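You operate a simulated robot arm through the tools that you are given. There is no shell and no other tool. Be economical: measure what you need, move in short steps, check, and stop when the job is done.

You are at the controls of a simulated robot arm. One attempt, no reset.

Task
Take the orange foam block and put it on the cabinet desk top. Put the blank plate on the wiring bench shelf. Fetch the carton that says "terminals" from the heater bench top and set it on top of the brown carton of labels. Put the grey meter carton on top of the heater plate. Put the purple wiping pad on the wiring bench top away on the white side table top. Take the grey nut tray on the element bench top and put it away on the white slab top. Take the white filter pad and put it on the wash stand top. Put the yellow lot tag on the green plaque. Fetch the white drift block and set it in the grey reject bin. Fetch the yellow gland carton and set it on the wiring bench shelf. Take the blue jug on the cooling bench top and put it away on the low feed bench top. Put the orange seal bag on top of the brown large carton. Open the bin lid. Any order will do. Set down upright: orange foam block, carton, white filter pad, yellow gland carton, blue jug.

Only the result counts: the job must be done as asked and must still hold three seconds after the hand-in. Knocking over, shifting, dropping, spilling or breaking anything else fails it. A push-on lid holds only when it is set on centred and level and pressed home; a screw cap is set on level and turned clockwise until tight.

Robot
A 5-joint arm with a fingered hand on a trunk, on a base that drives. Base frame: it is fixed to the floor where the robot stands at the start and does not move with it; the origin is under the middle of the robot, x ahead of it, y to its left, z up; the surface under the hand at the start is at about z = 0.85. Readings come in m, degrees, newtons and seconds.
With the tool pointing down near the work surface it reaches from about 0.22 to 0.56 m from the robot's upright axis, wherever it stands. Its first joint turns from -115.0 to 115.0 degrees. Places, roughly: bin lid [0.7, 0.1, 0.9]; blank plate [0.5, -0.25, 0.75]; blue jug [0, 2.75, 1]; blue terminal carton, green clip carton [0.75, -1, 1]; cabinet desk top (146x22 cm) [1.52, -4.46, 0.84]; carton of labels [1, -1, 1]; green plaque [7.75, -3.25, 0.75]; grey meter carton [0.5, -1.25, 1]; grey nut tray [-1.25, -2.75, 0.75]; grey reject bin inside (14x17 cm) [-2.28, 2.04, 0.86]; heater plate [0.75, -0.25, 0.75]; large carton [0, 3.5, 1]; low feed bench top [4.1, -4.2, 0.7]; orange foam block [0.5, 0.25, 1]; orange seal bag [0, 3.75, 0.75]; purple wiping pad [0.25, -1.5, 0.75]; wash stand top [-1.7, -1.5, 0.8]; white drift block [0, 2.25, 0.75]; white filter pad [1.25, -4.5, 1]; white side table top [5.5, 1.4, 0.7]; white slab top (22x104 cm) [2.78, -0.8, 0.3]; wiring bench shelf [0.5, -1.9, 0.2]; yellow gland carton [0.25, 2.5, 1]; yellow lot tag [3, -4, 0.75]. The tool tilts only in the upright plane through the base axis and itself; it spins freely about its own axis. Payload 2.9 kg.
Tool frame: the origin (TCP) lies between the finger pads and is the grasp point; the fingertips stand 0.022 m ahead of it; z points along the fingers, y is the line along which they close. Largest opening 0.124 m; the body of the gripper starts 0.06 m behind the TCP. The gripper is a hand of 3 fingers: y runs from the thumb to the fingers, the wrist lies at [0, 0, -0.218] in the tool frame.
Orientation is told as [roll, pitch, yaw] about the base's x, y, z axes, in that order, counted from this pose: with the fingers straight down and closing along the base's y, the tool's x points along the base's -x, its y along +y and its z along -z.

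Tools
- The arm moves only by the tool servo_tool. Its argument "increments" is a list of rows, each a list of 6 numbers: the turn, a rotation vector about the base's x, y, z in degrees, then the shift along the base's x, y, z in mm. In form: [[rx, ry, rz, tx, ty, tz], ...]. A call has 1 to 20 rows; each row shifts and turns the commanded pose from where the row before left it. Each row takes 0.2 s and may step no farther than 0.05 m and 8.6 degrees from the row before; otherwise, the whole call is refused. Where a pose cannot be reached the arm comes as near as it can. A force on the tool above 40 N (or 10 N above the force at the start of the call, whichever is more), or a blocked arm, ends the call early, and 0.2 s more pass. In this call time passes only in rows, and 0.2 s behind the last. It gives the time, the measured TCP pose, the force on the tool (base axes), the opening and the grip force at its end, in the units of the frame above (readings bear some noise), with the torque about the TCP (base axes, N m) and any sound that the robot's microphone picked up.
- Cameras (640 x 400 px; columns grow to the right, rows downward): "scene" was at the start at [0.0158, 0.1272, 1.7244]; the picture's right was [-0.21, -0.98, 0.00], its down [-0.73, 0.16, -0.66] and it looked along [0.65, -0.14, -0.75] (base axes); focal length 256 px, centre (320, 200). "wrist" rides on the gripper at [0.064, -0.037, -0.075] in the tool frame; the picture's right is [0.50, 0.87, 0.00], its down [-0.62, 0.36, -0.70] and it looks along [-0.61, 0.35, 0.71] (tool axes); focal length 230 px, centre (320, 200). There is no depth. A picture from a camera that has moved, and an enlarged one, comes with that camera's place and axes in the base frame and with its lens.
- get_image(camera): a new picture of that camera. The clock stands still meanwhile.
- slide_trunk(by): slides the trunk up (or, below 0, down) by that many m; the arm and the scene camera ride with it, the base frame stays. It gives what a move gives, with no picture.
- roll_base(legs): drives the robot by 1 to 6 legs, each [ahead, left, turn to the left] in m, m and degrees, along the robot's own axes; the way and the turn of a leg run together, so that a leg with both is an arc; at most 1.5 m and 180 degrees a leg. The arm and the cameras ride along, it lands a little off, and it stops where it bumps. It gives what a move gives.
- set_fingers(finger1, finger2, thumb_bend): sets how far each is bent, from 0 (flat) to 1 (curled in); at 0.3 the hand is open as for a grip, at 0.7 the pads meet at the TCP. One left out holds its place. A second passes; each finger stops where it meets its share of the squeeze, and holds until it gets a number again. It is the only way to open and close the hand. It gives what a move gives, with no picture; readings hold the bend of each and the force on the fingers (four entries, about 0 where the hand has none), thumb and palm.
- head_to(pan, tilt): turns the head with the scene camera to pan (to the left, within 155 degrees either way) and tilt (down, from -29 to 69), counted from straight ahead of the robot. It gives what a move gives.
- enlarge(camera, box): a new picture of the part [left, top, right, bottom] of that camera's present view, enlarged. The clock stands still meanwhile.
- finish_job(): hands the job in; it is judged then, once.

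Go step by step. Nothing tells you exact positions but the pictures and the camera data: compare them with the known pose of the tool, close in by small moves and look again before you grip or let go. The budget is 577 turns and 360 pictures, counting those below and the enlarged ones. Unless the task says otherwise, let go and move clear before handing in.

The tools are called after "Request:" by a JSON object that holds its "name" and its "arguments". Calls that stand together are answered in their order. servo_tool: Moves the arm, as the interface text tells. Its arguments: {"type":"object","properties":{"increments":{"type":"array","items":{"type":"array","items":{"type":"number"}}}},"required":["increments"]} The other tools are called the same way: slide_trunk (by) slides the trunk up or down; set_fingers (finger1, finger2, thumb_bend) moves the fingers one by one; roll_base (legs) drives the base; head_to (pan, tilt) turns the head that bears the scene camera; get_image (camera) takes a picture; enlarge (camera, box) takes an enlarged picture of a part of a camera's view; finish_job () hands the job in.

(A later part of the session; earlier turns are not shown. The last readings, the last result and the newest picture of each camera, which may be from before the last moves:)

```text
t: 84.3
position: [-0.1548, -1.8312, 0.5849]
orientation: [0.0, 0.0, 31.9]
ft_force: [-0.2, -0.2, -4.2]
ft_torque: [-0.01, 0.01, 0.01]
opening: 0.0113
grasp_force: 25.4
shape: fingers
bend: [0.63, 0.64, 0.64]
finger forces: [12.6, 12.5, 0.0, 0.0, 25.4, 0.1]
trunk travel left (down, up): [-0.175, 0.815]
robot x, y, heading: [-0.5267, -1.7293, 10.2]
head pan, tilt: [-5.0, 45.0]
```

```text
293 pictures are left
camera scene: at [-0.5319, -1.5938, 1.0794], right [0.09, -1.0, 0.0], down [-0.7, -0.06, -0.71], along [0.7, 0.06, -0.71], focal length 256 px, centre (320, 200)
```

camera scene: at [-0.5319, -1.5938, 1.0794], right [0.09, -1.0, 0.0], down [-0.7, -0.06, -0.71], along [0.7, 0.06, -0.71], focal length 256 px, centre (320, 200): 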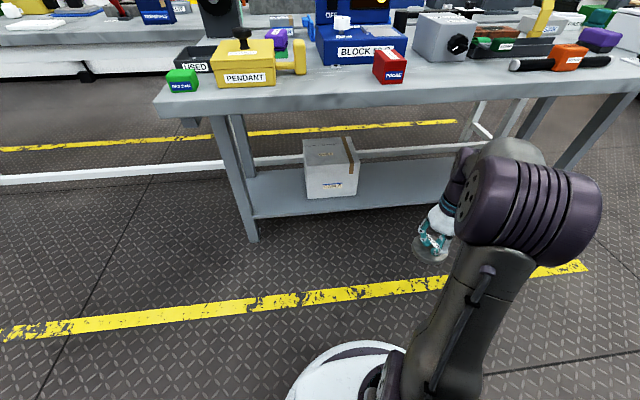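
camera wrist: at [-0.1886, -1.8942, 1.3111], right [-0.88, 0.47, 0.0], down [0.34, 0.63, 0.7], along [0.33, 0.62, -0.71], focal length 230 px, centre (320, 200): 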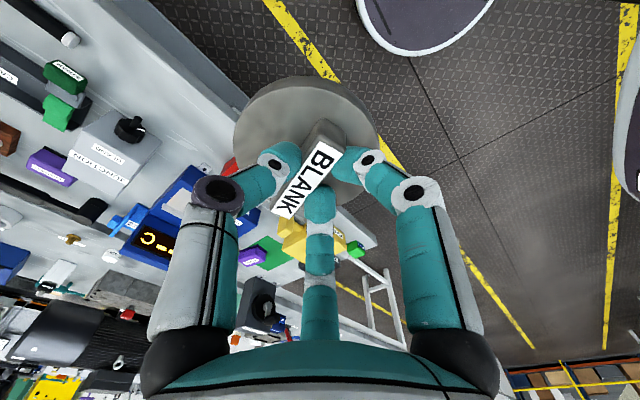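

The shelf's front edge is inset about 0.25 m from the table edge, with a box on it around y -1.45…-1.7; I'll use y ≈ -1.93. I lower the arm straight ahead, outside the table, before driving under.

Request:
{"name": "servo_tool", "arguments": {"increments": [[0, 0, 0, 8, 24, -34], [0, 0, 0, 8, 24, -34], [0, 0, 0, 8, 24, -34], [0, 0, 0, 8, 24, -34], [0, 0, 0, 8, 24, -34], [0, 0, 0, 8, 24, -34], [0, 0, 0, 8, 24, -34], [0, 0, 0, 8, 24, -34]]}}

Request:
{"name": "get_image", "arguments": {"camera": "scene"}}

```text
t: 86.1
position: [-0.0904, -1.6387, 0.3153]
orientation: [0.0, 0.1, 31.9]
ft_force: [0.4, -0.3, -4.9]
ft_torque: [-0.01, 0.05, -0.01]
opening: 0.011
grasp_force: 25.4
shape: fingers
bend: [0.64, 0.64, 0.63]
finger forces: [12.9, 12.4, 0.0, 0.0, 25.4, 0.0]
trunk travel left (down, up): [-0.175, 0.815]
robot x, y, heading: [-0.5263, -1.7326, 9.9]
head pan, tilt: [-5.0, 45.0]
```

```text
292 pictures are left
camera scene: at [-0.5319, -1.5936, 1.0794], right [0.09, -1.0, 0.0], down [-0.7, -0.06, -0.71], along [0.7, 0.06, -0.71], focal length 256 px, centre (320, 200)
```

scene: 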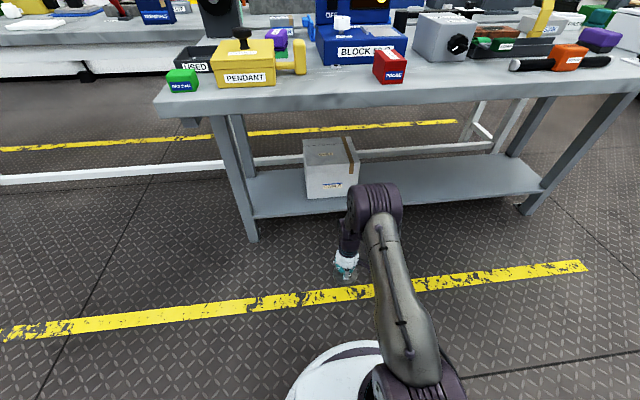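

The whole shelf is visible (to y ≈ -2.64). I lower the trunk a bit more so the elbow clears the tabletop, extend the arm, and line up sideways before driving in.

Request:
{"name": "slide_trunk", "arguments": {"by": -0.1}}

Request:
{"name": "servo_tool", "arguments": {"increments": [[0, 0, 0, 22, 4.5, 26], [0, 0, 0, 22, 4.5, 26], [0, 0, 0, 22, 4.5, 26], [0, 0, 0, 22, 4.5, 26]]}}

Request:
{"name": "roll_base", "arguments": {"legs": [[0, 0, 1.8], [0, -0.36, 0], [0.2, 0, 0]]}}

Request:
{"name": "get_image", "arguments": {"camera": "scene"}}

```text
t: 87.4
position: [-0.09, -1.6387, 0.2146]
orientation: [-0.1, 0.0, 31.9]
ft_force: [-0.3, 0.0, -4.0]
ft_torque: [0.0, 0.07, 0.0]
opening: 0.0107
grasp_force: 25.5
shape: fingers
bend: [0.64, 0.64, 0.63]
finger forces: [12.9, 12.4, 0.0, 0.1, 25.5, 0.0]
trunk travel left (down, up): [-0.075, 0.915]
robot x, y, heading: [-0.531, -1.7315, 10.1]
head pan, tilt: [-5.0, 45.0]
```

```text
t: 88.4
position: [-0.0026, -1.6201, 0.319]
orientation: [0.1, 0.1, 31.9]
ft_force: [0.2, 0.2, -3.9]
ft_torque: [0.02, 0.03, -0.01]
opening: 0.0108
grasp_force: 25.6
shape: fingers
bend: [0.64, 0.64, 0.64]
finger forces: [12.9, 12.4, 0.0, 0.0, 25.6, 0.0]
trunk travel left (down, up): [-0.075, 0.915]
robot x, y, heading: [-0.5309, -1.7327, 9.9]
head pan, tilt: [-5.0, 45.0]
```

```text
t: 92.3
position: [0.2636, -1.9204, 0.3194]
orientation: [0.0, 0.2, 33.7]
ft_force: [-0.4, 0.3, -4.1]
ft_torque: [-0.01, 0.02, 0.03]
opening: 0.0106
grasp_force: 25.7
shape: fingers
bend: [0.64, 0.64, 0.64]
finger forces: [12.9, 12.5, 0.1, 0.0, 25.6, 0.0]
trunk travel left (down, up): [-0.075, 0.915]
robot x, y, heading: [-0.2583, -2.0463, 11.9]
head pan, tilt: [-5.0, 45.0]
```

```text
291 pictures are left
camera scene: at [-0.266, -1.9097, 0.9794], right [0.12, -0.99, 0.0], down [-0.7, -0.08, -0.71], along [0.7, 0.08, -0.71], focal length 256 px, centre (320, 200)
```

scene: 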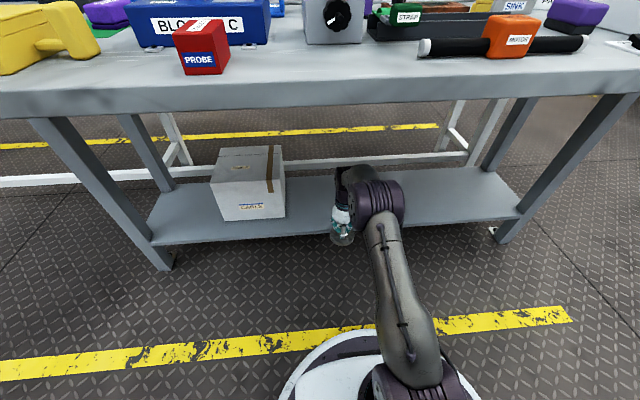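

Alignment is good and the elbow (z≈0.63) will pass under the tabletop. I drive in 0.16 m and look with the wrist camera.

Request:
{"name": "roll_base", "arguments": {"legs": [[0.16, 0, 0]]}}

Request:
{"name": "get_image", "arguments": {"camera": "wrist"}}

Request:
{"name": "get_image", "arguments": {"camera": "scene"}}

```text
t: 93.7
position: [0.4193, -1.8867, 0.3196]
orientation: [-0.2, 0.1, 33.5]
ft_force: [0.0, -0.4, -4.4]
ft_torque: [0.04, 0.04, -0.02]
opening: 0.0106
grasp_force: 26.0
shape: fingers
bend: [0.64, 0.64, 0.64]
finger forces: [12.9, 12.5, 0.0, 0.0, 25.5, 0.1]
trunk travel left (down, up): [-0.075, 0.915]
robot x, y, heading: [-0.1031, -2.0144, 11.8]
head pan, tilt: [-5.0, 45.0]
```

```text
290 pictures are left
camera wrist: at [0.3866, -1.9527, 0.3945], right [-0.9, 0.45, 0.0], down [0.32, 0.64, 0.7], along [0.31, 0.63, -0.71], focal length 230 px, centre (320, 200)
```

wrist: 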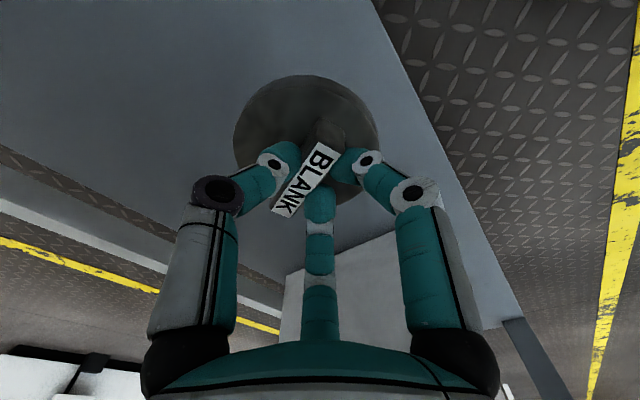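

```text
289 pictures are left
camera scene: at [-0.1102, -1.8772, 0.9794], right [0.12, -0.99, 0.0], down [-0.7, -0.08, -0.71], along [0.7, 0.08, -0.71], focal length 256 px, centre (320, 200)
```

scene: 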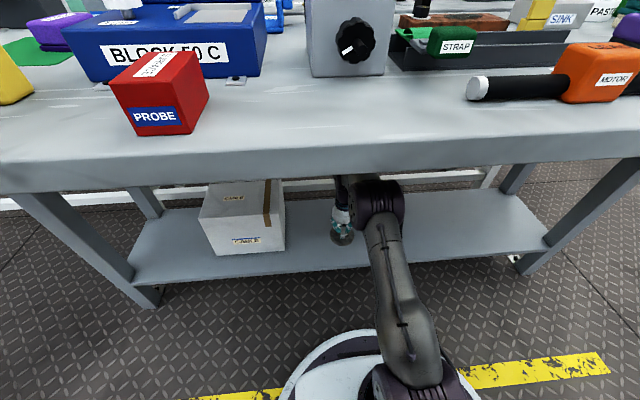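

The plate centre is only ~6 cm inside the front edge. I drive 4 cm further, then lower it.

Request:
{"name": "roll_base", "arguments": {"legs": [[0.04, 0, 0]]}}

Request:
{"name": "servo_tool", "arguments": {"increments": [[0, 0, 0, 0, 0, -25], [0, 0, 0, 0, 0, -20], [0, 0, 0, 0, 0, -15]]}}

Request:
{"name": "get_image", "arguments": {"camera": "wrist"}}

```text
t: 94.6
position: [0.4569, -1.8792, 0.3184]
orientation: [0.0, 0.2, 33.5]
ft_force: [0.2, -0.7, -5.3]
ft_torque: [-0.01, 0.02, 0.02]
opening: 0.011
grasp_force: 25.1
shape: fingers
bend: [0.64, 0.64, 0.64]
finger forces: [12.9, 12.5, 0.1, 0.0, 25.5, 0.0]
trunk travel left (down, up): [-0.075, 0.915]
robot x, y, heading: [-0.0638, -2.0101, 11.8]
head pan, tilt: [-5.0, 45.0]
```

```text
t: 95.4
position: [0.4587, -1.8803, 0.2592]
orientation: [0.0, 0.2, 33.5]
ft_force: [0.6, 0.7, -4.0]
ft_torque: [0.01, 0.05, 0.03]
opening: 0.0105
grasp_force: 25.6
shape: fingers
bend: [0.64, 0.64, 0.64]
finger forces: [12.9, 12.6, 0.1, 0.0, 25.6, 0.0]
trunk travel left (down, up): [-0.075, 0.915]
robot x, y, heading: [-0.0633, -2.0088, 11.6]
head pan, tilt: [-5.0, 45.0]
```

```text
288 pictures are left
camera wrist: at [0.4262, -1.9459, 0.3336], right [-0.89, 0.45, 0.0], down [0.32, 0.64, 0.7], along [0.31, 0.63, -0.71], focal length 230 px, centre (320, 200)
```

wrist: 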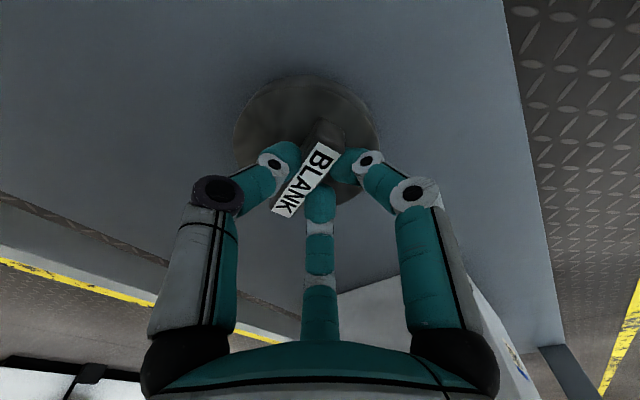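

Nearly down; I lower in 3 mm rows until it rests on the shelf.

Request:
{"name": "servo_tool", "arguments": {"increments": [[0, 0, 0, 0, 0, -4], [0, 0, 0, 0, 0, -3], [0, 0, 0, 0, 0, -2]]}}

```text
t: 96.2
position: [0.4591, -1.8807, 0.2511]
orientation: [0.0, 0.0, 33.5]
ft_force: [-1.7, 1.7, -0.7]
ft_torque: [0.0, -0.07, 0.02]
opening: 0.0107
grasp_force: 26.7
shape: fingers
bend: [0.64, 0.72, 0.63]
finger forces: [12.3, 15.3, 0.0, 0.0, 26.4, 0.0]
trunk travel left (down, up): [-0.075, 0.915]
robot x, y, heading: [-0.0622, -2.0075, 11.7]
head pan, tilt: [-5.0, 45.0]
```

It has touched down (weight gone). I open the fingers and check.

Request:
{"name": "servo_tool", "arguments": {"increments": [[0, 0, 0, 0, 0, -1]]}}

Request:
{"name": "set_fingers", "arguments": {"finger1": 0.45, "finger2": 0.45, "thumb_bend": 0.45}}

Request:
{"name": "servo_tool", "arguments": {"increments": [[0, 0, 0, 0, 0, 15], [0, 0, 0, 0, 0, 30], [0, 0, 0, 0, 0, 30]]}}

Request:
{"name": "get_image", "arguments": {"camera": "wrist"}}

```text
t: 96.6
position: [0.4588, -1.8789, 0.2485]
orientation: [0.0, 0.1, 33.5]
ft_force: [-2.0, 1.3, 3.0]
ft_torque: [0.0, -0.07, 0.01]
opening: 0.0104
grasp_force: 28.3
shape: fingers
bend: [0.64, 0.72, 0.63]
finger forces: [12.6, 16.7, 0.0, 0.0, 26.9, 0.0]
trunk travel left (down, up): [-0.075, 0.915]
robot x, y, heading: [-0.0649, -2.0088, 12.0]
head pan, tilt: [-5.0, 45.0]
```

```text
t: 97.6
position: [0.4573, -1.8795, 0.2494]
orientation: [-0.1, 0.1, 33.5]
ft_force: [-0.8, -0.1, 0.8]
ft_torque: [0.0, 0.0, -0.01]
opening: 0.063
grasp_force: 0.1
shape: fingers
bend: [0.45, 0.45, 0.45]
finger forces: [0.1, 0.1, 0.0, 0.0, 0.0, 0.0]
trunk travel left (down, up): [-0.075, 0.915]
robot x, y, heading: [-0.0628, -2.0063, 11.4]
head pan, tilt: [-5.0, 45.0]
```

```text
t: 98.4
position: [0.4576, -1.88, 0.3276]
orientation: [0.0, 0.1, 33.5]
ft_force: [0.5, -0.2, -0.2]
ft_torque: [0.01, -0.02, 0.0]
opening: 0.063
grasp_force: 0.1
shape: fingers
bend: [0.45, 0.45, 0.45]
finger forces: [0.0, 0.0, 0.1, 0.1, 0.0, 0.0]
trunk travel left (down, up): [-0.075, 0.915]
robot x, y, heading: [-0.062, -2.0086, 11.7]
head pan, tilt: [-5.0, 45.0]
```

```text
287 pictures are left
camera wrist: at [0.4257, -1.9462, 0.4017], right [-0.89, 0.45, 0.0], down [0.32, 0.64, 0.7], along [0.31, 0.63, -0.71], focal length 230 px, centre (320, 200)
```

wrist: 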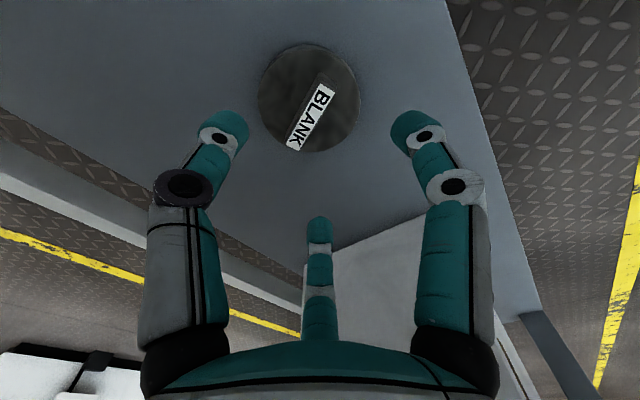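

The plate is on the shelf. I back out from under the table, raise the trunk and survey the wiring bench top for the meter carton.

Request:
{"name": "roll_base", "arguments": {"legs": [[-0.5, 0, 0]]}}

Request:
{"name": "slide_trunk", "arguments": {"by": 0.4}}

Request:
{"name": "slide_trunk", "arguments": {"by": 0.35}}

Request:
{"name": "head_to", "arguments": {"pan": 15, "tilt": 45}}

Request:
{"name": "enlarge", "arguments": {"camera": "scene", "box": [160, 60, 480, 260]}}

```text
t: 101.4
position: [-0.0345, -1.9827, 0.3265]
orientation: [0.0, 0.1, 33.4]
ft_force: [-0.2, 0.7, 0.4]
ft_torque: [0.0, 0.0, -0.02]
opening: 0.0629
grasp_force: 0.1
shape: fingers
bend: [0.45, 0.45, 0.45]
finger forces: [0.0, 0.1, 0.0, 0.0, 0.1, 0.1]
trunk travel left (down, up): [-0.075, 0.915]
robot x, y, heading: [-0.5591, -2.1092, 11.7]
head pan, tilt: [-5.0, 45.0]
```

```text
t: 105.2
position: [-0.0349, -1.9849, 0.7269]
orientation: [0.0, 0.1, 33.4]
ft_force: [-0.5, -0.7, -0.2]
ft_torque: [0.01, 0.02, -0.02]
opening: 0.063
grasp_force: 0.0
shape: fingers
bend: [0.45, 0.45, 0.45]
finger forces: [0.0, 0.0, 0.1, 0.0, 0.0, 0.0]
trunk travel left (down, up): [-0.475, 0.515]
robot x, y, heading: [-0.5556, -2.1092, 11.7]
head pan, tilt: [-5.0, 45.0]
```

```text
t: 108.6
position: [-0.0348, -1.9839, 1.076]
orientation: [0.0, 0.1, 33.4]
ft_force: [0.5, 0.3, -0.7]
ft_torque: [-0.03, 0.03, -0.02]
opening: 0.0632
grasp_force: 0.0
shape: fingers
bend: [0.45, 0.45, 0.45]
finger forces: [0.0, 0.1, 0.0, 0.0, 0.0, 0.0]
trunk travel left (down, up): [-0.825, 0.165]
robot x, y, heading: [-0.5602, -2.1096, 11.4]
head pan, tilt: [-5.0, 45.0]
```

```text
t: 109.5
position: [-0.0349, -1.983, 1.077]
orientation: [-0.1, 0.1, 33.4]
ft_force: [0.3, 0.6, 0.5]
ft_torque: [-0.04, -0.02, 0.01]
opening: 0.0629
grasp_force: 0.1
shape: fingers
bend: [0.45, 0.45, 0.45]
finger forces: [0.1, 0.0, 0.0, 0.0, 0.0, 0.1]
trunk travel left (down, up): [-0.825, 0.165]
robot x, y, heading: [-0.5544, -2.1093, 11.5]
head pan, tilt: [15.0, 45.0]
```

```text
2.00 times, centred on (320, 160) of scene
camera zoom: at [-0.5727, -1.944, 1.7294], right [0.45, -0.89, 0.0], down [-0.63, -0.32, -0.71], along [0.63, 0.32, -0.71], focal length 512 px, centre (320, 280)
```

zoom: 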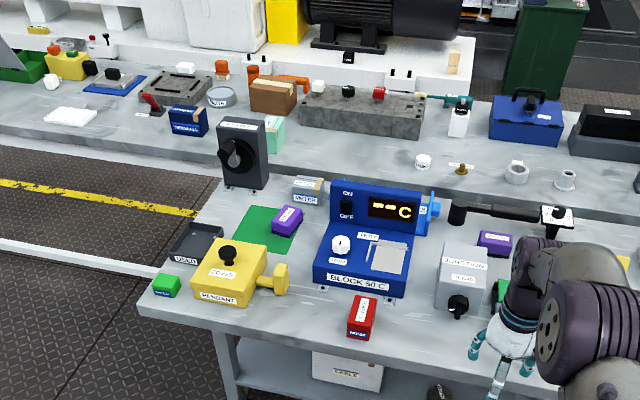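

I found the METER carton (~(0.49,-1.37)), the purple pad on the green mat (~(0.35,-1.38)), the terminals carton (~(0.66,-0.83)) and the brown carton (~(0.87,-1.03)). I tuck the arm up and drive into the corner between the benches.

Request:
{"name": "servo_tool", "arguments": {"increments": [[0, 0, 0, -25, -5, 36], [0, 0, 0, -25, -5, 36], [0, 0, 0, -25, -5, 36], [0, 0, 0, -25, -5, 36], [0, 0, 0, -25, -5, 36]]}}

Request:
{"name": "roll_base", "arguments": {"legs": [[0.0, 0, -11.5], [0, 1.23, 0], [0.75, 0, 0], [0, 0, -30]]}}

Request:
{"name": "head_to", "arguments": {"pan": -10, "tilt": 50}}

Request:
{"name": "get_image", "arguments": {"camera": "scene"}}

```text
t: 110.7
position: [-0.1626, -2.0066, 1.2583]
orientation: [0.0, 0.0, 33.4]
ft_force: [-0.6, 1.0, 0.4]
ft_torque: [-0.03, 0.0, 0.01]
opening: 0.0628
grasp_force: 0.0
shape: fingers
bend: [0.45, 0.45, 0.45]
finger forces: [0.0, 0.1, 0.1, 0.1, 0.1, 0.0]
trunk travel left (down, up): [-0.825, 0.165]
robot x, y, heading: [-0.5566, -2.1114, 11.5]
head pan, tilt: [15.0, 45.0]
```

```text
t: 121.2
position: [0.5845, -0.8925, 1.2574]
orientation: [0.0, 0.1, 21.0]
ft_force: [0.9, -0.3, 0.0]
ft_torque: [-0.01, 0.02, 0.02]
opening: 0.0632
grasp_force: 0.2
shape: fingers
bend: [0.45, 0.45, 0.45]
finger forces: [0.0, 0.1, 0.0, 0.0, 0.0, 0.0]
trunk travel left (down, up): [-0.825, 0.165]
robot x, y, heading: [0.1693, -0.9094, -0.6]
head pan, tilt: [15.0, 45.0]
stopped in leg 3: the robot was blocked; the commanded pose is now the measured one
```

```text
t: 122.1
position: [0.5833, -0.8927, 1.258]
orientation: [0.0, 0.1, 21.0]
ft_force: [-0.6, 0.6, 0.5]
ft_torque: [-0.04, 0.03, 0.0]
opening: 0.0634
grasp_force: 0.1
shape: fingers
bend: [0.45, 0.45, 0.45]
finger forces: [0.0, 0.0, 0.0, 0.0, 0.0, 0.0]
trunk travel left (down, up): [-0.825, 0.165]
robot x, y, heading: [0.1735, -0.9067, -0.7]
head pan, tilt: [-10.0, 50.0]
```

```text
285 pictures are left
camera scene: at [0.1902, -0.7761, 1.7225], right [-0.19, -0.98, 0.0], down [-0.75, 0.14, -0.64], along [0.63, -0.12, -0.77], focal length 256 px, centre (320, 200)
```

scene: 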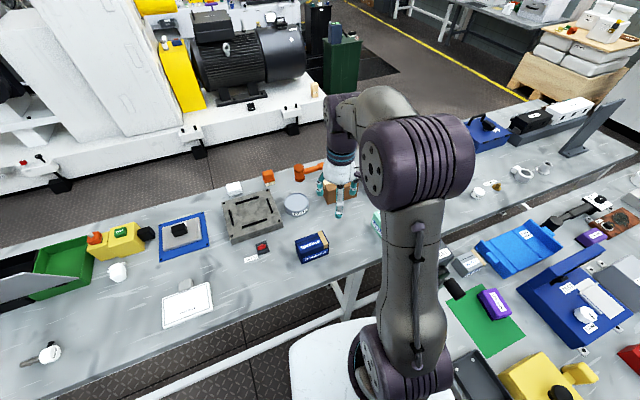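

The base touched the bench leg (radius ~0.27 m). I sidestep left and go forward to (0.28, -0.85).

Request:
{"name": "roll_base", "arguments": {"legs": [[0, 0.06, 0], [0.1, 0, 0]]}}

Request:
{"name": "servo_tool", "arguments": {"increments": [[0, 0, 0, -20, 0, 0]]}}

Request:
{"name": "get_image", "arguments": {"camera": "wrist"}}

Request:
{"name": "enlarge", "arguments": {"camera": "scene", "box": [260, 120, 420, 220]}}

```text
t: 123.8
position: [0.685, -0.8334, 1.2571]
orientation: [0.0, 0.1, 21.0]
ft_force: [0.1, 0.3, 0.0]
ft_torque: [0.0, 0.03, -0.02]
opening: 0.063
grasp_force: 0.0
shape: fingers
bend: [0.45, 0.45, 0.45]
finger forces: [0.1, 0.0, 0.0, 0.0, 0.0, 0.0]
trunk travel left (down, up): [-0.825, 0.165]
robot x, y, heading: [0.2724, -0.845, -0.7]
head pan, tilt: [-10.0, 50.0]
```

```text
t: 124.2
position: [0.6639, -0.833, 1.2586]
orientation: [-0.1, -0.2, 21.0]
ft_force: [-0.1, -1.1, 0.0]
ft_torque: [0.01, -0.01, 0.01]
opening: 0.0632
grasp_force: 0.1
shape: fingers
bend: [0.45, 0.45, 0.45]
finger forces: [0.0, 0.0, 0.0, 0.0, 0.0, 0.1]
trunk travel left (down, up): [-0.825, 0.165]
robot x, y, heading: [0.2768, -0.8474, -0.7]
head pan, tilt: [-10.0, 50.0]
```

```text
284 pictures are left
camera wrist: at [0.6167, -0.8901, 1.3343], right [-0.78, 0.63, 0.0], down [0.45, 0.55, 0.7], along [0.44, 0.54, -0.71], focal length 230 px, centre (320, 200)
```

wrist: 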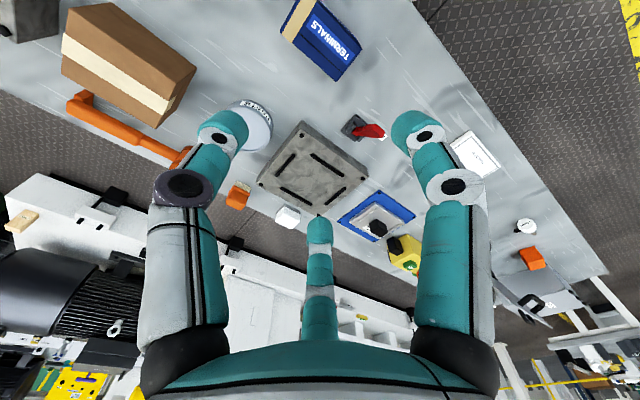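

```text
4.00 times, centred on (340, 170) of scene
camera zoom: at [0.2883, -0.7169, 1.7225], right [-0.19, -0.98, 0.0], down [-0.75, 0.14, -0.64], along [0.63, -0.12, -0.76], focal length 1023 px, centre (240, 320)
```

zoom: 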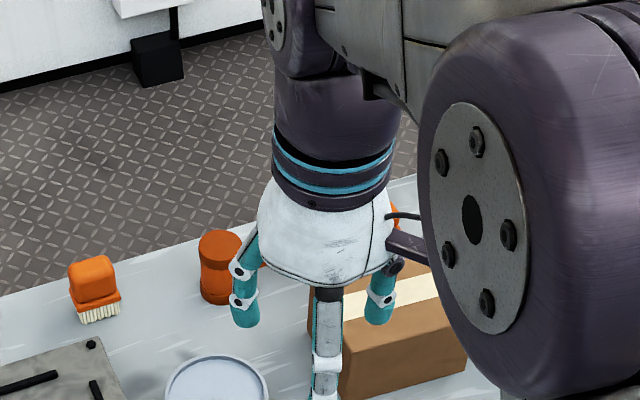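

I see TERMINALS just below and the brown carton further out (~(0.89,-1.02)). I descend for a closer look at the terminals carton.

Request:
{"name": "set_fingers", "arguments": {"finger1": 0.3, "finger2": 0.3, "thumb_bend": 0.3}}

Request:
{"name": "servo_tool", "arguments": {"increments": [[0, 0, 0, -10, 0, -45], [0, 0, 0, -10, 0, -45], [0, 0, 0, -10, 0, -45], [0, 0, 0, -10, 0, -45]]}}

Request:
{"name": "get_image", "arguments": {"camera": "wrist"}}

```text
t: 125.2
position: [0.6659, -0.8348, 1.2585]
orientation: [0.0, 0.0, 20.9]
ft_force: [1.1, -0.1, 1.1]
ft_torque: [-0.01, -0.02, 0.0]
opening: 0.1036
grasp_force: 0.0
shape: fingers
bend: [0.3, 0.3, 0.3]
finger forces: [0.0, 0.0, 0.0, 0.0, 0.1, 0.0]
trunk travel left (down, up): [-0.825, 0.165]
robot x, y, heading: [0.2762, -0.8471, -1.0]
head pan, tilt: [-10.0, 50.0]
```

```text
t: 126.2
position: [0.6287, -0.8338, 1.0771]
orientation: [0.0, 0.1, 21.0]
ft_force: [0.8, 0.4, -1.6]
ft_torque: [-0.03, 0.0, 0.02]
opening: 0.1037
grasp_force: 0.0
shape: fingers
bend: [0.3, 0.3, 0.3]
finger forces: [0.0, 0.0, 0.0, 0.0, 0.1, 0.0]
trunk travel left (down, up): [-0.825, 0.165]
robot x, y, heading: [0.2776, -0.8457, -0.7]
head pan, tilt: [-10.0, 50.0]
```

```text
282 pictures are left
camera wrist: at [0.5828, -0.8901, 1.1532], right [-0.78, 0.63, 0.0], down [0.45, 0.55, 0.7], along [0.44, 0.54, -0.71], focal length 230 px, centre (320, 200)
```

wrist: 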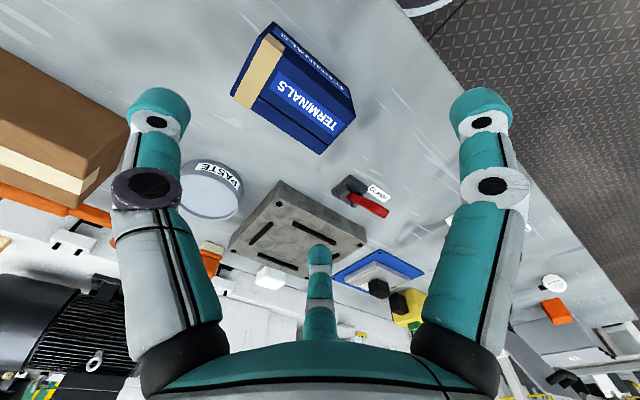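

TERMINALS is about 0.06 × 0.11 m with its long side along the bench, centred (0.664,-0.828). I rotate the hand to close across its short side and descend.

Request:
{"name": "servo_tool", "arguments": {"increments": [[0, 0, -8.3, 3, 0.5, 0], [0, 0, -8.3, 3, 0.5, 0], [0, 0, -8.3, 3, 0.5, 0], [0, 0, -8.3, 3, 0.5, 0], [0, 0, -8.3, 3, 0.5, 0], [0, 0, -8.3, 3, 0.5, 0], [0, 0, -8.3, 3, 0.5, 0], [0, 0, -8.3, 3, 0.5, 0], [0, 0, -8.3, 3, 0.5, 0], [0, 0, -8.3, 3, 0.5, -25], [0, 0, -8.3, 3, 0.5, -25], [0, 0, -8.3, 2, 0.5, -25]]}}

Request:
{"name": "get_image", "arguments": {"camera": "wrist"}}

```text
t: 128.8
position: [0.6616, -0.8292, 1.0021]
orientation: [-0.1, 0.0, -78.8]
ft_force: [-0.1, 0.2, 0.7]
ft_torque: [0.0, 0.02, -0.02]
opening: 0.1039
grasp_force: 0.1
shape: fingers
bend: [0.3, 0.3, 0.3]
finger forces: [0.1, 0.0, 0.1, 0.0, 0.0, 0.1]
trunk travel left (down, up): [-0.825, 0.165]
robot x, y, heading: [0.2773, -0.8442, -0.9]
head pan, tilt: [-10.0, 50.0]
```

```text
281 pictures are left
camera wrist: at [0.6124, -0.7719, 1.078], right [0.75, 0.66, 0.0], down [0.47, -0.54, 0.7], along [0.46, -0.53, -0.71], focal length 230 px, centre (320, 200)
```

wrist: 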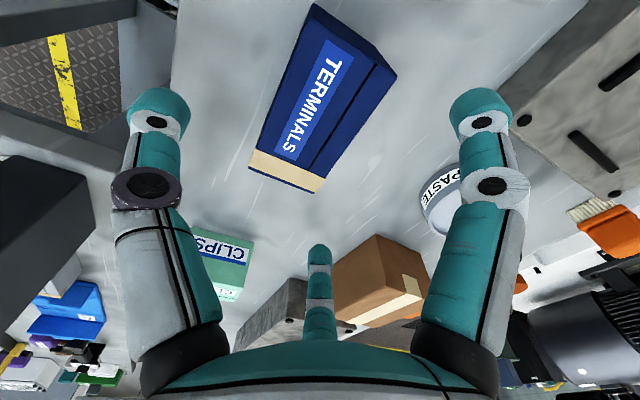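

The carton is centred beneath the hand. I descend to z 0.893 and close.

Request:
{"name": "servo_tool", "arguments": {"increments": [[0, 0, 0, 2, -3, -37], [0, 0, 0, 0, 0, -37], [0, 0, 0, 0, 0, -35]]}}

Request:
{"name": "set_fingers", "arguments": {"finger1": 0.75, "finger2": 0.75, "thumb_bend": 0.75}}

Request:
{"name": "get_image", "arguments": {"camera": "wrist"}}

```text
t: 129.6
position: [0.6643, -0.8312, 0.894]
orientation: [0.0, 0.1, -78.5]
ft_force: [1.4, 1.1, 2.7]
ft_torque: [-0.02, 0.03, -0.02]
opening: 0.1042
grasp_force: 0.9
shape: fingers
bend: [0.3, 0.3, 0.3]
finger forces: [0.9, 0.9, 0.0, 0.0, 0.5, 0.1]
trunk travel left (down, up): [-0.825, 0.165]
robot x, y, heading: [0.2752, -0.8479, -0.7]
head pan, tilt: [-10.0, 50.0]
```

```text
t: 130.6
position: [0.663, -0.8309, 0.8941]
orientation: [0.1, 0.0, -78.5]
ft_force: [4.9, 1.1, 17.2]
ft_torque: [-0.1, 0.4, 0.02]
opening: 0.0632
grasp_force: 53.5
shape: fingers
bend: [0.39, 0.38, 0.61]
finger forces: [27.7, 27.9, 0.0, 0.1, 53.2, 0.0]
trunk travel left (down, up): [-0.825, 0.165]
robot x, y, heading: [0.275, -0.8454, -1.0]
head pan, tilt: [-10.0, 50.0]
```

```text
280 pictures are left
camera wrist: at [0.6146, -0.7743, 0.9693], right [0.75, 0.66, 0.0], down [0.47, -0.53, 0.7], along [0.46, -0.53, -0.71], focal length 230 px, centre (320, 200)
```

wrist: 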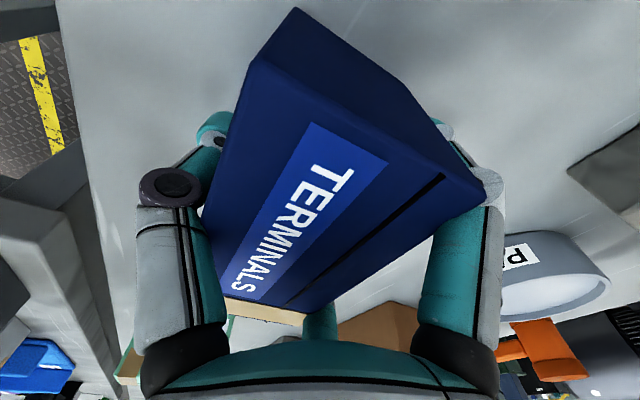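

The carton is taller than thought, but it's held firmly (53 N). I lift straight up.

Request:
{"name": "servo_tool", "arguments": {"increments": [[0, 0, 0, 0, 0, 15], [0, 0, 0, 0, 0, 45], [0, 0, 0, 0, 0, 45], [0, 0, 0, 0, 0, 45], [0, 0, 0, 0, 0, 45]]}}

Request:
{"name": "get_image", "arguments": {"camera": "wrist"}}

Request:
{"name": "get_image", "arguments": {"camera": "scene"}}

```text
t: 131.8
position: [0.6596, -0.8311, 1.0907]
orientation: [0.0, 0.0, -78.6]
ft_force: [0.6, -0.4, -1.5]
ft_torque: [0.03, -0.04, -0.01]
opening: 0.0631
grasp_force: 44.0
shape: fingers
bend: [0.39, 0.38, 0.61]
finger forces: [21.9, 22.1, 0.1, 0.1, 45.1, 0.0]
trunk travel left (down, up): [-0.825, 0.165]
robot x, y, heading: [0.2767, -0.8453, -0.8]
head pan, tilt: [-10.0, 50.0]
```

```text
279 pictures are left
camera wrist: at [0.6124, -0.7748, 1.1654], right [0.75, 0.66, 0.0], down [0.47, -0.53, 0.7], along [0.46, -0.53, -0.71], focal length 230 px, centre (320, 200)
```

wrist: 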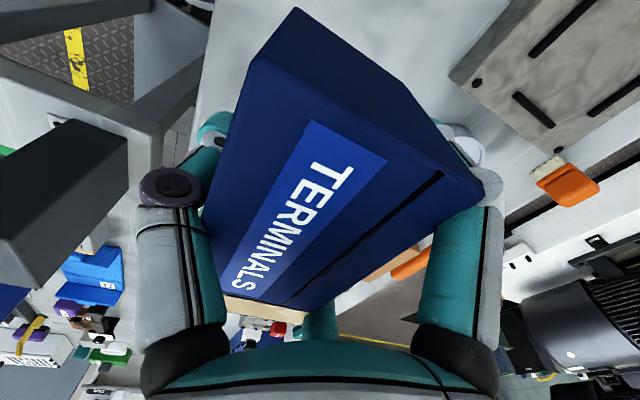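

```text
278 pictures are left
camera scene: at [0.2907, -0.7175, 1.7224], right [-0.19, -0.98, 0.0], down [-0.75, 0.14, -0.64], along [0.63, -0.12, -0.77], focal length 256 px, centre (320, 200)
```

scene: 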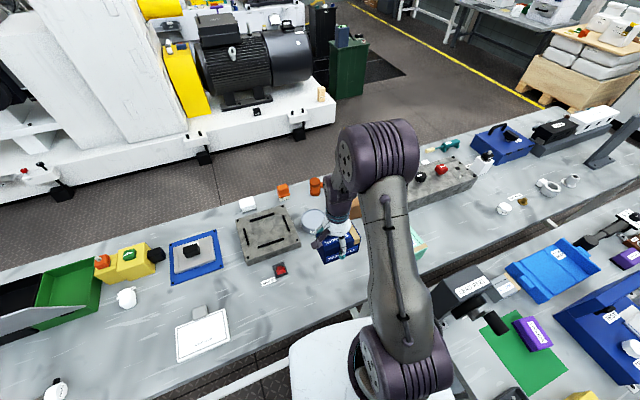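

To see the brown carton I swing the held carton left and up, then zoom.

Request:
{"name": "servo_tool", "arguments": {"increments": [[0, 0, 0, 0, 40, 25], [0, 0, 0, 0, 40, 25], [0, 0, 0, 0, 40, 25], [0, 0, 0, 0, 40, 25], [0, 0, 0, 0, 40, 25]]}}

Request:
{"name": "head_to", "arguments": {"pan": -35, "tilt": 45}}

Request:
{"name": "get_image", "arguments": {"camera": "scene"}}

```text
t: 133.0
position: [0.6636, -0.6284, 1.2126]
orientation: [0.1, -0.1, -78.5]
ft_force: [-0.9, 0.3, -2.1]
ft_torque: [-0.01, -0.02, 0.01]
opening: 0.0626
grasp_force: 41.2
shape: fingers
bend: [0.39, 0.39, 0.61]
finger forces: [20.3, 20.1, 0.0, 0.0, 41.6, 0.1]
trunk travel left (down, up): [-0.825, 0.165]
robot x, y, heading: [0.2732, -0.8498, -0.6]
head pan, tilt: [-10.0, 50.0]
```

```text
t: 133.9
position: [0.6646, -0.6292, 1.2118]
orientation: [0.1, 0.0, -78.7]
ft_force: [0.1, -0.1, -1.7]
ft_torque: [0.01, -0.03, 0.01]
opening: 0.0626
grasp_force: 41.0
shape: fingers
bend: [0.39, 0.39, 0.61]
finger forces: [20.3, 20.1, 0.0, 0.0, 41.6, 0.0]
trunk travel left (down, up): [-0.825, 0.165]
robot x, y, heading: [0.2745, -0.8466, -0.9]
head pan, tilt: [-35.0, 45.0]
```

```text
277 pictures are left
camera scene: at [0.2828, -0.7502, 1.7293], right [-0.58, -0.81, 0.0], down [-0.57, 0.41, -0.71], along [0.57, -0.41, -0.71], focal length 256 px, centre (320, 200)
```

scene: 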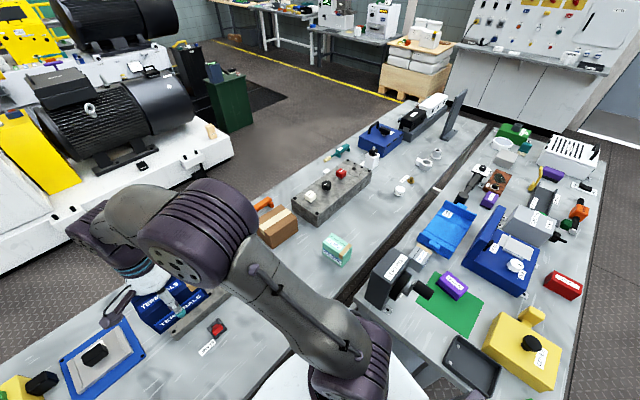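

I zoom on the brown carton and on the METER/pad area.

Request:
{"name": "enlarge", "arguments": {"camera": "scene", "box": [230, 180, 390, 280]}}

Request:
{"name": "enlarge", "arguments": {"camera": "scene", "box": [360, 220, 520, 320]}}

```text
4.00 times, centred on (310, 230) of scene
camera zoom: at [0.2828, -0.7502, 1.7293], right [-0.58, -0.81, 0.0], down [-0.57, 0.41, -0.71], along [0.57, -0.41, -0.71], focal length 1023 px, centre (360, 80)
```

zoom: 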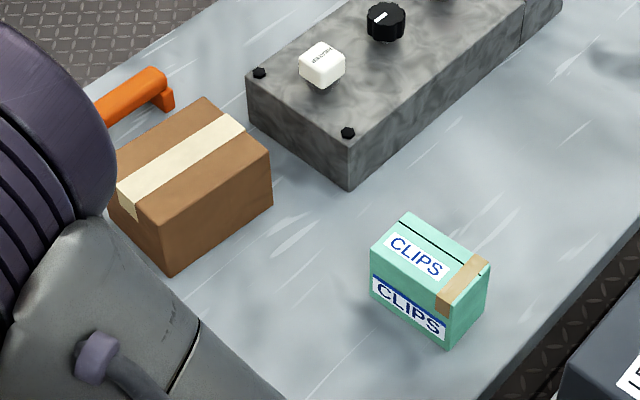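

```text
4.00 times, centred on (440, 270) of scene
camera zoom: at [0.2828, -0.7502, 1.7293], right [-0.58, -0.81, 0.0], down [-0.57, 0.41, -0.71], along [0.57, -0.41, -0.71], focal length 1023 px, centre (-160, -80)
```

zoom: 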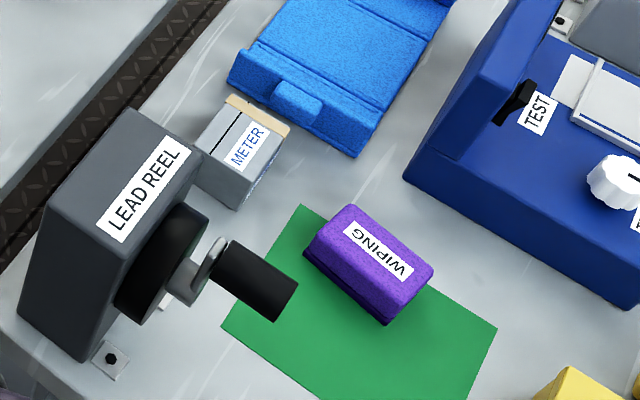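

Brown carton top is at z≈0.945, corners (0.88…0.99, -0.94…-1.07), too far for a vertical tool. Plan: sidestep slightly closer, set the carton back on the bench, re-grip it with a 20° outward tilt, and place it with the same tilt so it stays level.

Request:
{"name": "roll_base", "arguments": {"legs": [[0.022, 0, 0], [0, -0.047, 0]]}}

Request:
{"name": "servo_tool", "arguments": {"increments": [[0, 0, 0, -4, -33, -15], [0, 0, 0, -4, -33, -15], [0, 0, 0, -4, -33, -25], [0, 0, 0, -4, -33, -25], [0, 0, 0, -4, -31, -30], [0, 0, 0, 0, 0, -45], [0, 0, 0, 0, 0, -45], [0, 0, 0, 0, 0, -45], [0, 0, 0, 0, 0, -45], [0, 0, 0, 0, 0, -20]]}}

```text
t: 135.3
position: [0.6842, -0.6658, 1.2135]
orientation: [0.1, 0.2, -78.5]
ft_force: [0.0, -0.3, -2.0]
ft_torque: [0.04, -0.02, 0.02]
opening: 0.0627
grasp_force: 41.8
shape: fingers
bend: [0.39, 0.39, 0.61]
finger forces: [20.4, 20.2, 0.1, 0.0, 41.7, 0.1]
trunk travel left (down, up): [-0.825, 0.165]
robot x, y, heading: [0.2977, -0.8838, -0.7]
head pan, tilt: [-35.0, 45.0]
stopped in leg 2: the robot was blocked; the commanded pose is now the measured one
```

```text
t: 137.5
position: [0.6641, -0.8246, 0.9029]
orientation: [-0.1, 0.0, -78.5]
ft_force: [0.5, -0.6, -2.1]
ft_torque: [0.03, -0.04, -0.01]
opening: 0.0619
grasp_force: 36.0
shape: fingers
bend: [0.4, 0.4, 0.6]
finger forces: [18.1, 17.7, 0.0, 0.0, 36.8, 0.0]
trunk travel left (down, up): [-0.825, 0.165]
robot x, y, heading: [0.2958, -0.8775, -0.9]
head pan, tilt: [-35.0, 45.0]
```

Blocked at (0.297,-0.881), good enough. I set the carton down gently.

Request:
{"name": "servo_tool", "arguments": {"increments": [[0, 0, 0, 0, 0, -4], [0, 0, 0, 0, 0, -3], [0, 0, 0, 0, 0, -2]]}}

Request:
{"name": "set_fingers", "arguments": {"finger1": 0.25, "finger2": 0.25, "thumb_bend": 0.25}}

Request:
{"name": "servo_tool", "arguments": {"increments": [[0, 0, 0, 0, 0, 40], [0, 0, 0, 0, 0, 45], [0, 0, 0, 0, 0, 45]]}}

Request:
{"name": "get_image", "arguments": {"camera": "wrist"}}

```text
t: 138.3
position: [0.6613, -0.8243, 0.8951]
orientation: [0.1, 0.1, -78.6]
ft_force: [-0.2, 0.3, 15.0]
ft_torque: [-0.09, -0.13, -0.03]
opening: 0.0619
grasp_force: 40.1
shape: fingers
bend: [0.4, 0.4, 0.6]
finger forces: [19.8, 19.4, 0.1, 0.0, 40.8, 0.0]
trunk travel left (down, up): [-0.825, 0.165]
robot x, y, heading: [0.2959, -0.8785, -0.7]
head pan, tilt: [-35.0, 45.0]
```

```text
t: 139.3
position: [0.6626, -0.8242, 0.8946]
orientation: [0.0, 0.0, -78.5]
ft_force: [0.5, 0.8, -0.5]
ft_torque: [0.03, -0.03, -0.02]
opening: 0.1122
grasp_force: 0.1
shape: fingers
bend: [0.25, 0.25, 0.25]
finger forces: [0.1, 0.0, 0.1, 0.0, 0.0, 0.1]
trunk travel left (down, up): [-0.825, 0.165]
robot x, y, heading: [0.2929, -0.8781, -0.7]
head pan, tilt: [-35.0, 45.0]
```

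```text
t: 140.1
position: [0.6638, -0.8261, 1.0258]
orientation: [0.0, 0.1, -78.4]
ft_force: [-0.3, -0.2, -0.2]
ft_torque: [0.0, -0.02, -0.04]
opening: 0.1123
grasp_force: 0.1
shape: fingers
bend: [0.25, 0.25, 0.25]
finger forces: [0.0, 0.0, 0.0, 0.1, 0.0, 0.1]
trunk travel left (down, up): [-0.825, 0.165]
robot x, y, heading: [0.2967, -0.883, -0.5]
head pan, tilt: [-35.0, 45.0]
```

```text
274 pictures are left
camera wrist: at [0.6154, -0.7691, 1.1005], right [0.75, 0.66, 0.0], down [0.47, -0.53, 0.7], along [0.46, -0.53, -0.71], focal length 230 px, centre (320, 200)
```

wrist: 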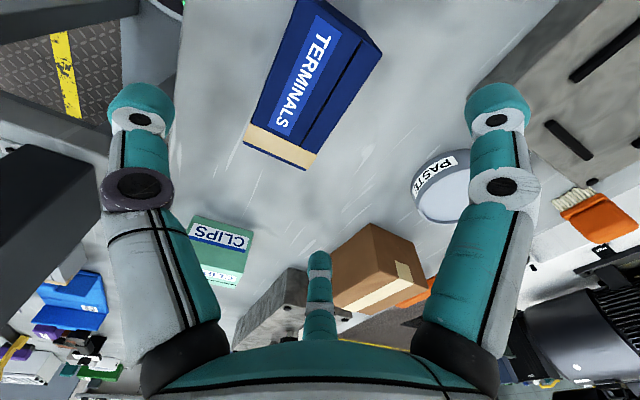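

The carton is back on the bench. I tilt the hand 20° outward and descend over it.

Request:
{"name": "servo_tool", "arguments": {"increments": [[0.97, -6.6, 0, -1, -1, 0], [0.97, -6.6, 0, -1, -1, 0], [0.97, -6.6, 0, -1, -1, 0], [0, 0, 0, 0, 0, -40], [0, 0, 0, 0, 0, -40], [0, 0, 0, 0, 0, -36]]}}

Request:
{"name": "get_image", "arguments": {"camera": "wrist"}}

```text
t: 141.5
position: [0.662, -0.8264, 0.9079]
orientation: [20.0, -0.6, -78.6]
ft_force: [0.6, 0.1, 2.8]
ft_torque: [0.02, -0.02, -0.01]
opening: 0.113
grasp_force: 0.8
shape: fingers
bend: [0.25, 0.25, 0.25]
finger forces: [1.1, 0.6, 0.0, 0.0, 0.0, 0.0]
trunk travel left (down, up): [-0.825, 0.165]
robot x, y, heading: [0.2937, -0.8803, -0.8]
head pan, tilt: [-35.0, 45.0]
```

```text
273 pictures are left
camera wrist: at [0.5904, -0.7755, 0.9649], right [0.7, 0.65, 0.29], down [0.21, -0.58, 0.79], along [0.68, -0.49, -0.54], focal length 230 px, centre (320, 200)
```

wrist: 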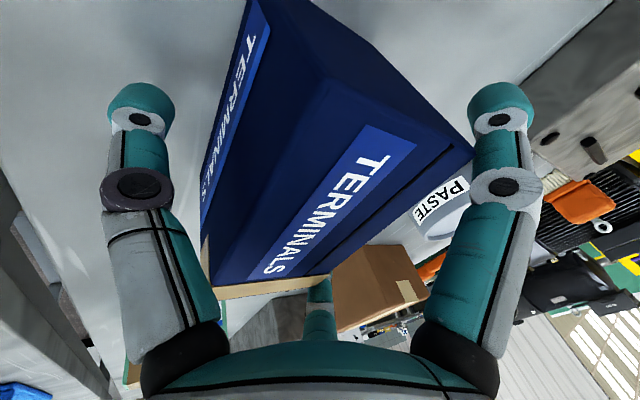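

The fingers just brush the far side; I shift 10 mm outward and close.

Request:
{"name": "servo_tool", "arguments": {"increments": [[0, 0, 0, 10, 1.5, 2]]}}

Request:
{"name": "set_fingers", "arguments": {"finger1": 0.75, "finger2": 0.75, "thumb_bend": 0.75}}

Request:
{"name": "get_image", "arguments": {"camera": "wrist"}}

```text
t: 141.9
position: [0.6725, -0.8261, 0.911]
orientation: [20.0, -0.5, -78.6]
ft_force: [0.5, -0.6, 0.1]
ft_torque: [0.02, 0.0, -0.01]
opening: 0.1127
grasp_force: 0.0
shape: fingers
bend: [0.25, 0.25, 0.25]
finger forces: [0.1, 0.0, 0.0, 0.1, 0.0, 0.0]
trunk travel left (down, up): [-0.825, 0.165]
robot x, y, heading: [0.2956, -0.8811, -0.8]
head pan, tilt: [-35.0, 45.0]
```

```text
t: 142.9
position: [0.6712, -0.8254, 0.9108]
orientation: [20.1, -0.6, -78.5]
ft_force: [2.2, -0.3, 17.4]
ft_torque: [-0.12, 0.66, 0.04]
opening: 0.0584
grasp_force: 33.6
shape: fingers
bend: [0.56, 0.56, 0.4]
finger forces: [17.9, 17.9, 0.1, 0.1, 29.4, 0.0]
trunk travel left (down, up): [-0.825, 0.165]
robot x, y, heading: [0.292, -0.8824, -0.7]
head pan, tilt: [-35.0, 45.0]
```

```text
272 pictures are left
camera wrist: at [0.5997, -0.7744, 0.9678], right [0.7, 0.65, 0.29], down [0.21, -0.58, 0.79], along [0.68, -0.49, -0.54], focal length 230 px, centre (320, 200)
```

wrist: 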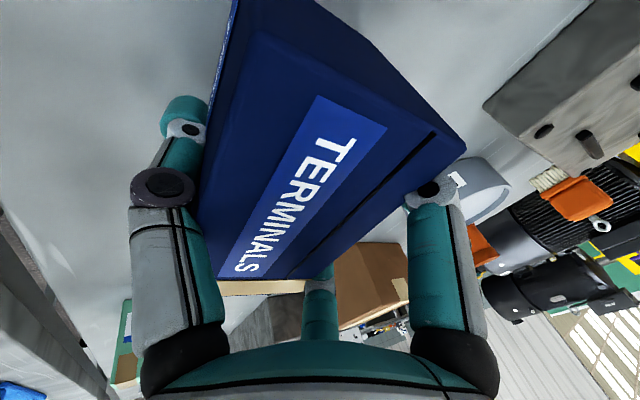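

The carton aligned itself with the tilted tool, so instead I'll turn it 90° on the bench (long side radial) so the grip axis stays horizontal when tilted. Lift, untilt, rotate.

Request:
{"name": "servo_tool", "arguments": {"increments": [[0, 0, 0, 0, 0, 30], [0, 0, 0, 0, 0, 30], [-0.97, 6.6, 0, 0, 0, 0], [-0.97, 6.6, 0, 0, 0, 0], [-0.97, 6.6, 0, 0, 0, 0], [0, 0, 8.2, -2, 0, 0], [0, 0, 8.2, -2, 0, 0], [0, 0, 8.2, -2, 0, 0], [0, 0, 8.2, -2, 0, 0], [0, 0, 8.2, -2, 0, 0], [0, 0, 8.2, 0, 0, 0], [0, 0, 8.2, 0, 0, 0], [0, 0, 8.2, 0, 0, 0], [0, 0, 8.2, 0, 0, 0], [0, 0, 8.2, 0, 0, 0], [0, 0, 8.2, 0, 0, 0]]}}

Request:
{"name": "get_image", "arguments": {"camera": "wrist"}}

```text
t: 146.3
position: [0.66, -0.8246, 0.9704]
orientation: [0.0, 0.1, 11.7]
ft_force: [-0.1, 0.0, -1.6]
ft_torque: [0.07, 0.0, 0.01]
opening: 0.0576
grasp_force: 32.0
shape: fingers
bend: [0.57, 0.57, 0.4]
finger forces: [16.3, 15.8, 0.1, 0.0, 30.8, 0.1]
trunk travel left (down, up): [-0.825, 0.165]
robot x, y, heading: [0.2969, -0.8743, -0.7]
head pan, tilt: [-35.0, 45.0]
```

```text
271 pictures are left
camera wrist: at [0.6055, -0.8742, 1.046], right [-0.67, 0.75, 0.0], down [0.53, 0.48, 0.7], along [0.52, 0.47, -0.71], focal length 230 px, centre (320, 200)
```

wrist: 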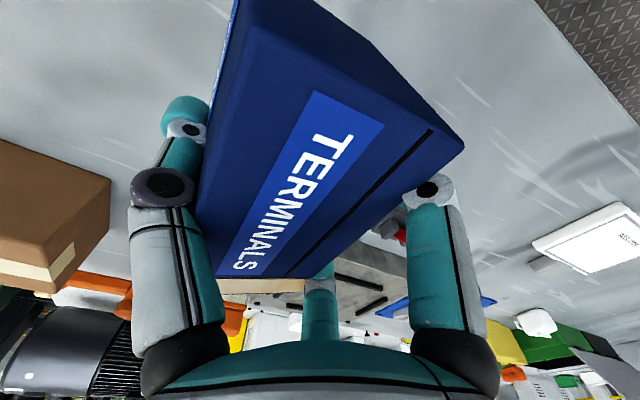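

I lower it to the bench in the rotated orientation.

Request:
{"name": "servo_tool", "arguments": {"increments": [[0, 0, 0, 0, 0, -25], [0, 0, 0, 0, 0, -20], [0, 0, 0, 0, 0, -6], [0, 0, 0, 0, 0, -4], [0, 0, 0, 0, 0, -4]]}}

```text
t: 147.5
position: [0.6591, -0.8263, 0.9109]
orientation: [0.0, 0.1, 11.8]
ft_force: [1.0, -0.4, -3.2]
ft_torque: [0.03, 0.01, 0.01]
opening: 0.0576
grasp_force: 31.5
shape: fingers
bend: [0.57, 0.57, 0.4]
finger forces: [16.3, 15.8, 0.1, 0.0, 30.9, 0.0]
trunk travel left (down, up): [-0.825, 0.165]
robot x, y, heading: [0.2967, -0.8793, -0.6]
head pan, tilt: [-35.0, 45.0]
```

Request:
{"name": "servo_tool", "arguments": {"increments": [[0, 0, 0, 0, 0, -4], [0, 0, 0, 0, 0, -4], [0, 0, 0, 0, 0, -4]]}}

```text
t: 148.2
position: [0.6599, -0.8267, 0.904]
orientation: [0.0, -0.4, 11.7]
ft_force: [-5.2, -4.3, 35.1]
ft_torque: [-0.17, -0.04, -0.04]
opening: 0.0572
grasp_force: 35.4
shape: fingers
bend: [0.57, 0.57, 0.43]
finger forces: [14.3, 16.2, 0.0, 0.1, 41.1, 0.0]
trunk travel left (down, up): [-0.825, 0.165]
robot x, y, heading: [0.2973, -0.8816, -0.9]
head pan, tilt: [-35.0, 45.0]
stopped in row 3: the force on the tool passed its limit at 45 N (the readings are from after the stop); the commanded pose is now the measured one
```

Contact made; I open, rise, and tilt 25° outward.

Request:
{"name": "set_fingers", "arguments": {"finger1": 0.25, "finger2": 0.25, "thumb_bend": 0.25}}

Request:
{"name": "servo_tool", "arguments": {"increments": [[0, 0, 0, 0, 0, 40], [0, 0, 0, 0, 0, 45], [0, 0, 0, 0, 0, 40], [1.2, -8.2, 0, 0, 0, 0], [1.2, -8.2, 0, 0, 0, 0], [1.2, -8.2, 0, 0, 0, 0]]}}

Request:
{"name": "get_image", "arguments": {"camera": "wrist"}}

```text
t: 149.2
position: [0.6611, -0.8262, 0.9033]
orientation: [0.0, -0.4, 11.7]
ft_force: [0.1, -0.7, -1.0]
ft_torque: [0.0, -0.02, -0.01]
opening: 0.1124
grasp_force: 0.1
shape: fingers
bend: [0.25, 0.25, 0.25]
finger forces: [0.0, 0.1, 0.1, 0.0, 0.5, 0.0]
trunk travel left (down, up): [-0.825, 0.165]
robot x, y, heading: [0.2955, -0.8785, -0.6]
head pan, tilt: [-35.0, 45.0]
```

```text
t: 150.6
position: [0.6616, -0.828, 1.0284]
orientation: [-1.0, -25.1, 12.0]
ft_force: [0.0, 0.0, -0.1]
ft_torque: [0.02, 0.0, 0.0]
opening: 0.1125
grasp_force: 0.1
shape: fingers
bend: [0.25, 0.25, 0.25]
finger forces: [0.0, 0.1, 0.1, 0.0, 0.0, 0.0]
trunk travel left (down, up): [-0.825, 0.165]
robot x, y, heading: [0.2932, -0.8799, -0.6]
head pan, tilt: [-35.0, 45.0]
```

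```text
270 pictures are left
camera wrist: at [0.5814, -0.8802, 1.0696], right [-0.62, 0.75, -0.23], down [0.18, 0.41, 0.89], along [0.77, 0.51, -0.39], focal length 230 px, centre (320, 200)
```

wrist: 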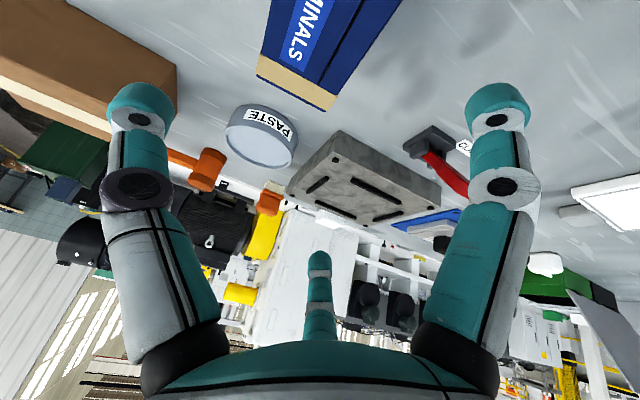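

The carton centre is at about (0.649,-0.856), yaw ~15°. I shift over it (slightly on the robot side) and descend with the 25° tilt.

Request:
{"name": "servo_tool", "arguments": {"increments": [[0, 0, -2.5, -12, -16, 0], [0, 0, -2.5, -12, -15, 0], [0, 0, 0, 0, 0, -40], [0, 0, 0, 0, 0, -40], [0, 0, 0, 0, 0, -35]]}}

Request:
{"name": "get_image", "arguments": {"camera": "wrist"}}

```text
t: 151.8
position: [0.659, -0.8622, 0.9055]
orientation: [-1.3, -25.2, 7.0]
ft_force: [1.5, -0.7, 5.7]
ft_torque: [0.33, -0.31, -0.13]
opening: 0.1128
grasp_force: 2.9
shape: fingers
bend: [0.25, 0.16, 0.25]
finger forces: [0.0, 5.5, 0.0, 0.1, 0.1, 0.0]
out of reach, approached as far as the arm can: row 1, 2
trunk travel left (down, up): [-0.825, 0.165]
robot x, y, heading: [0.2953, -0.8809, -0.7]
head pan, tilt: [-35.0, 45.0]
```

```text
269 pictures are left
camera wrist: at [0.5733, -0.9063, 0.9475], right [-0.55, 0.81, -0.23], down [0.22, 0.4, 0.89], along [0.81, 0.43, -0.39], focal length 230 px, centre (320, 200)
```

wrist: 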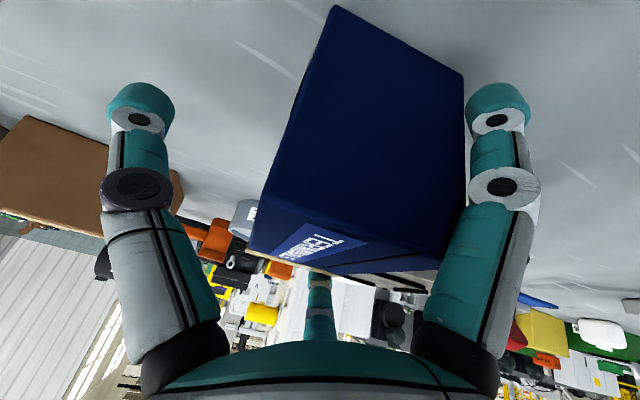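

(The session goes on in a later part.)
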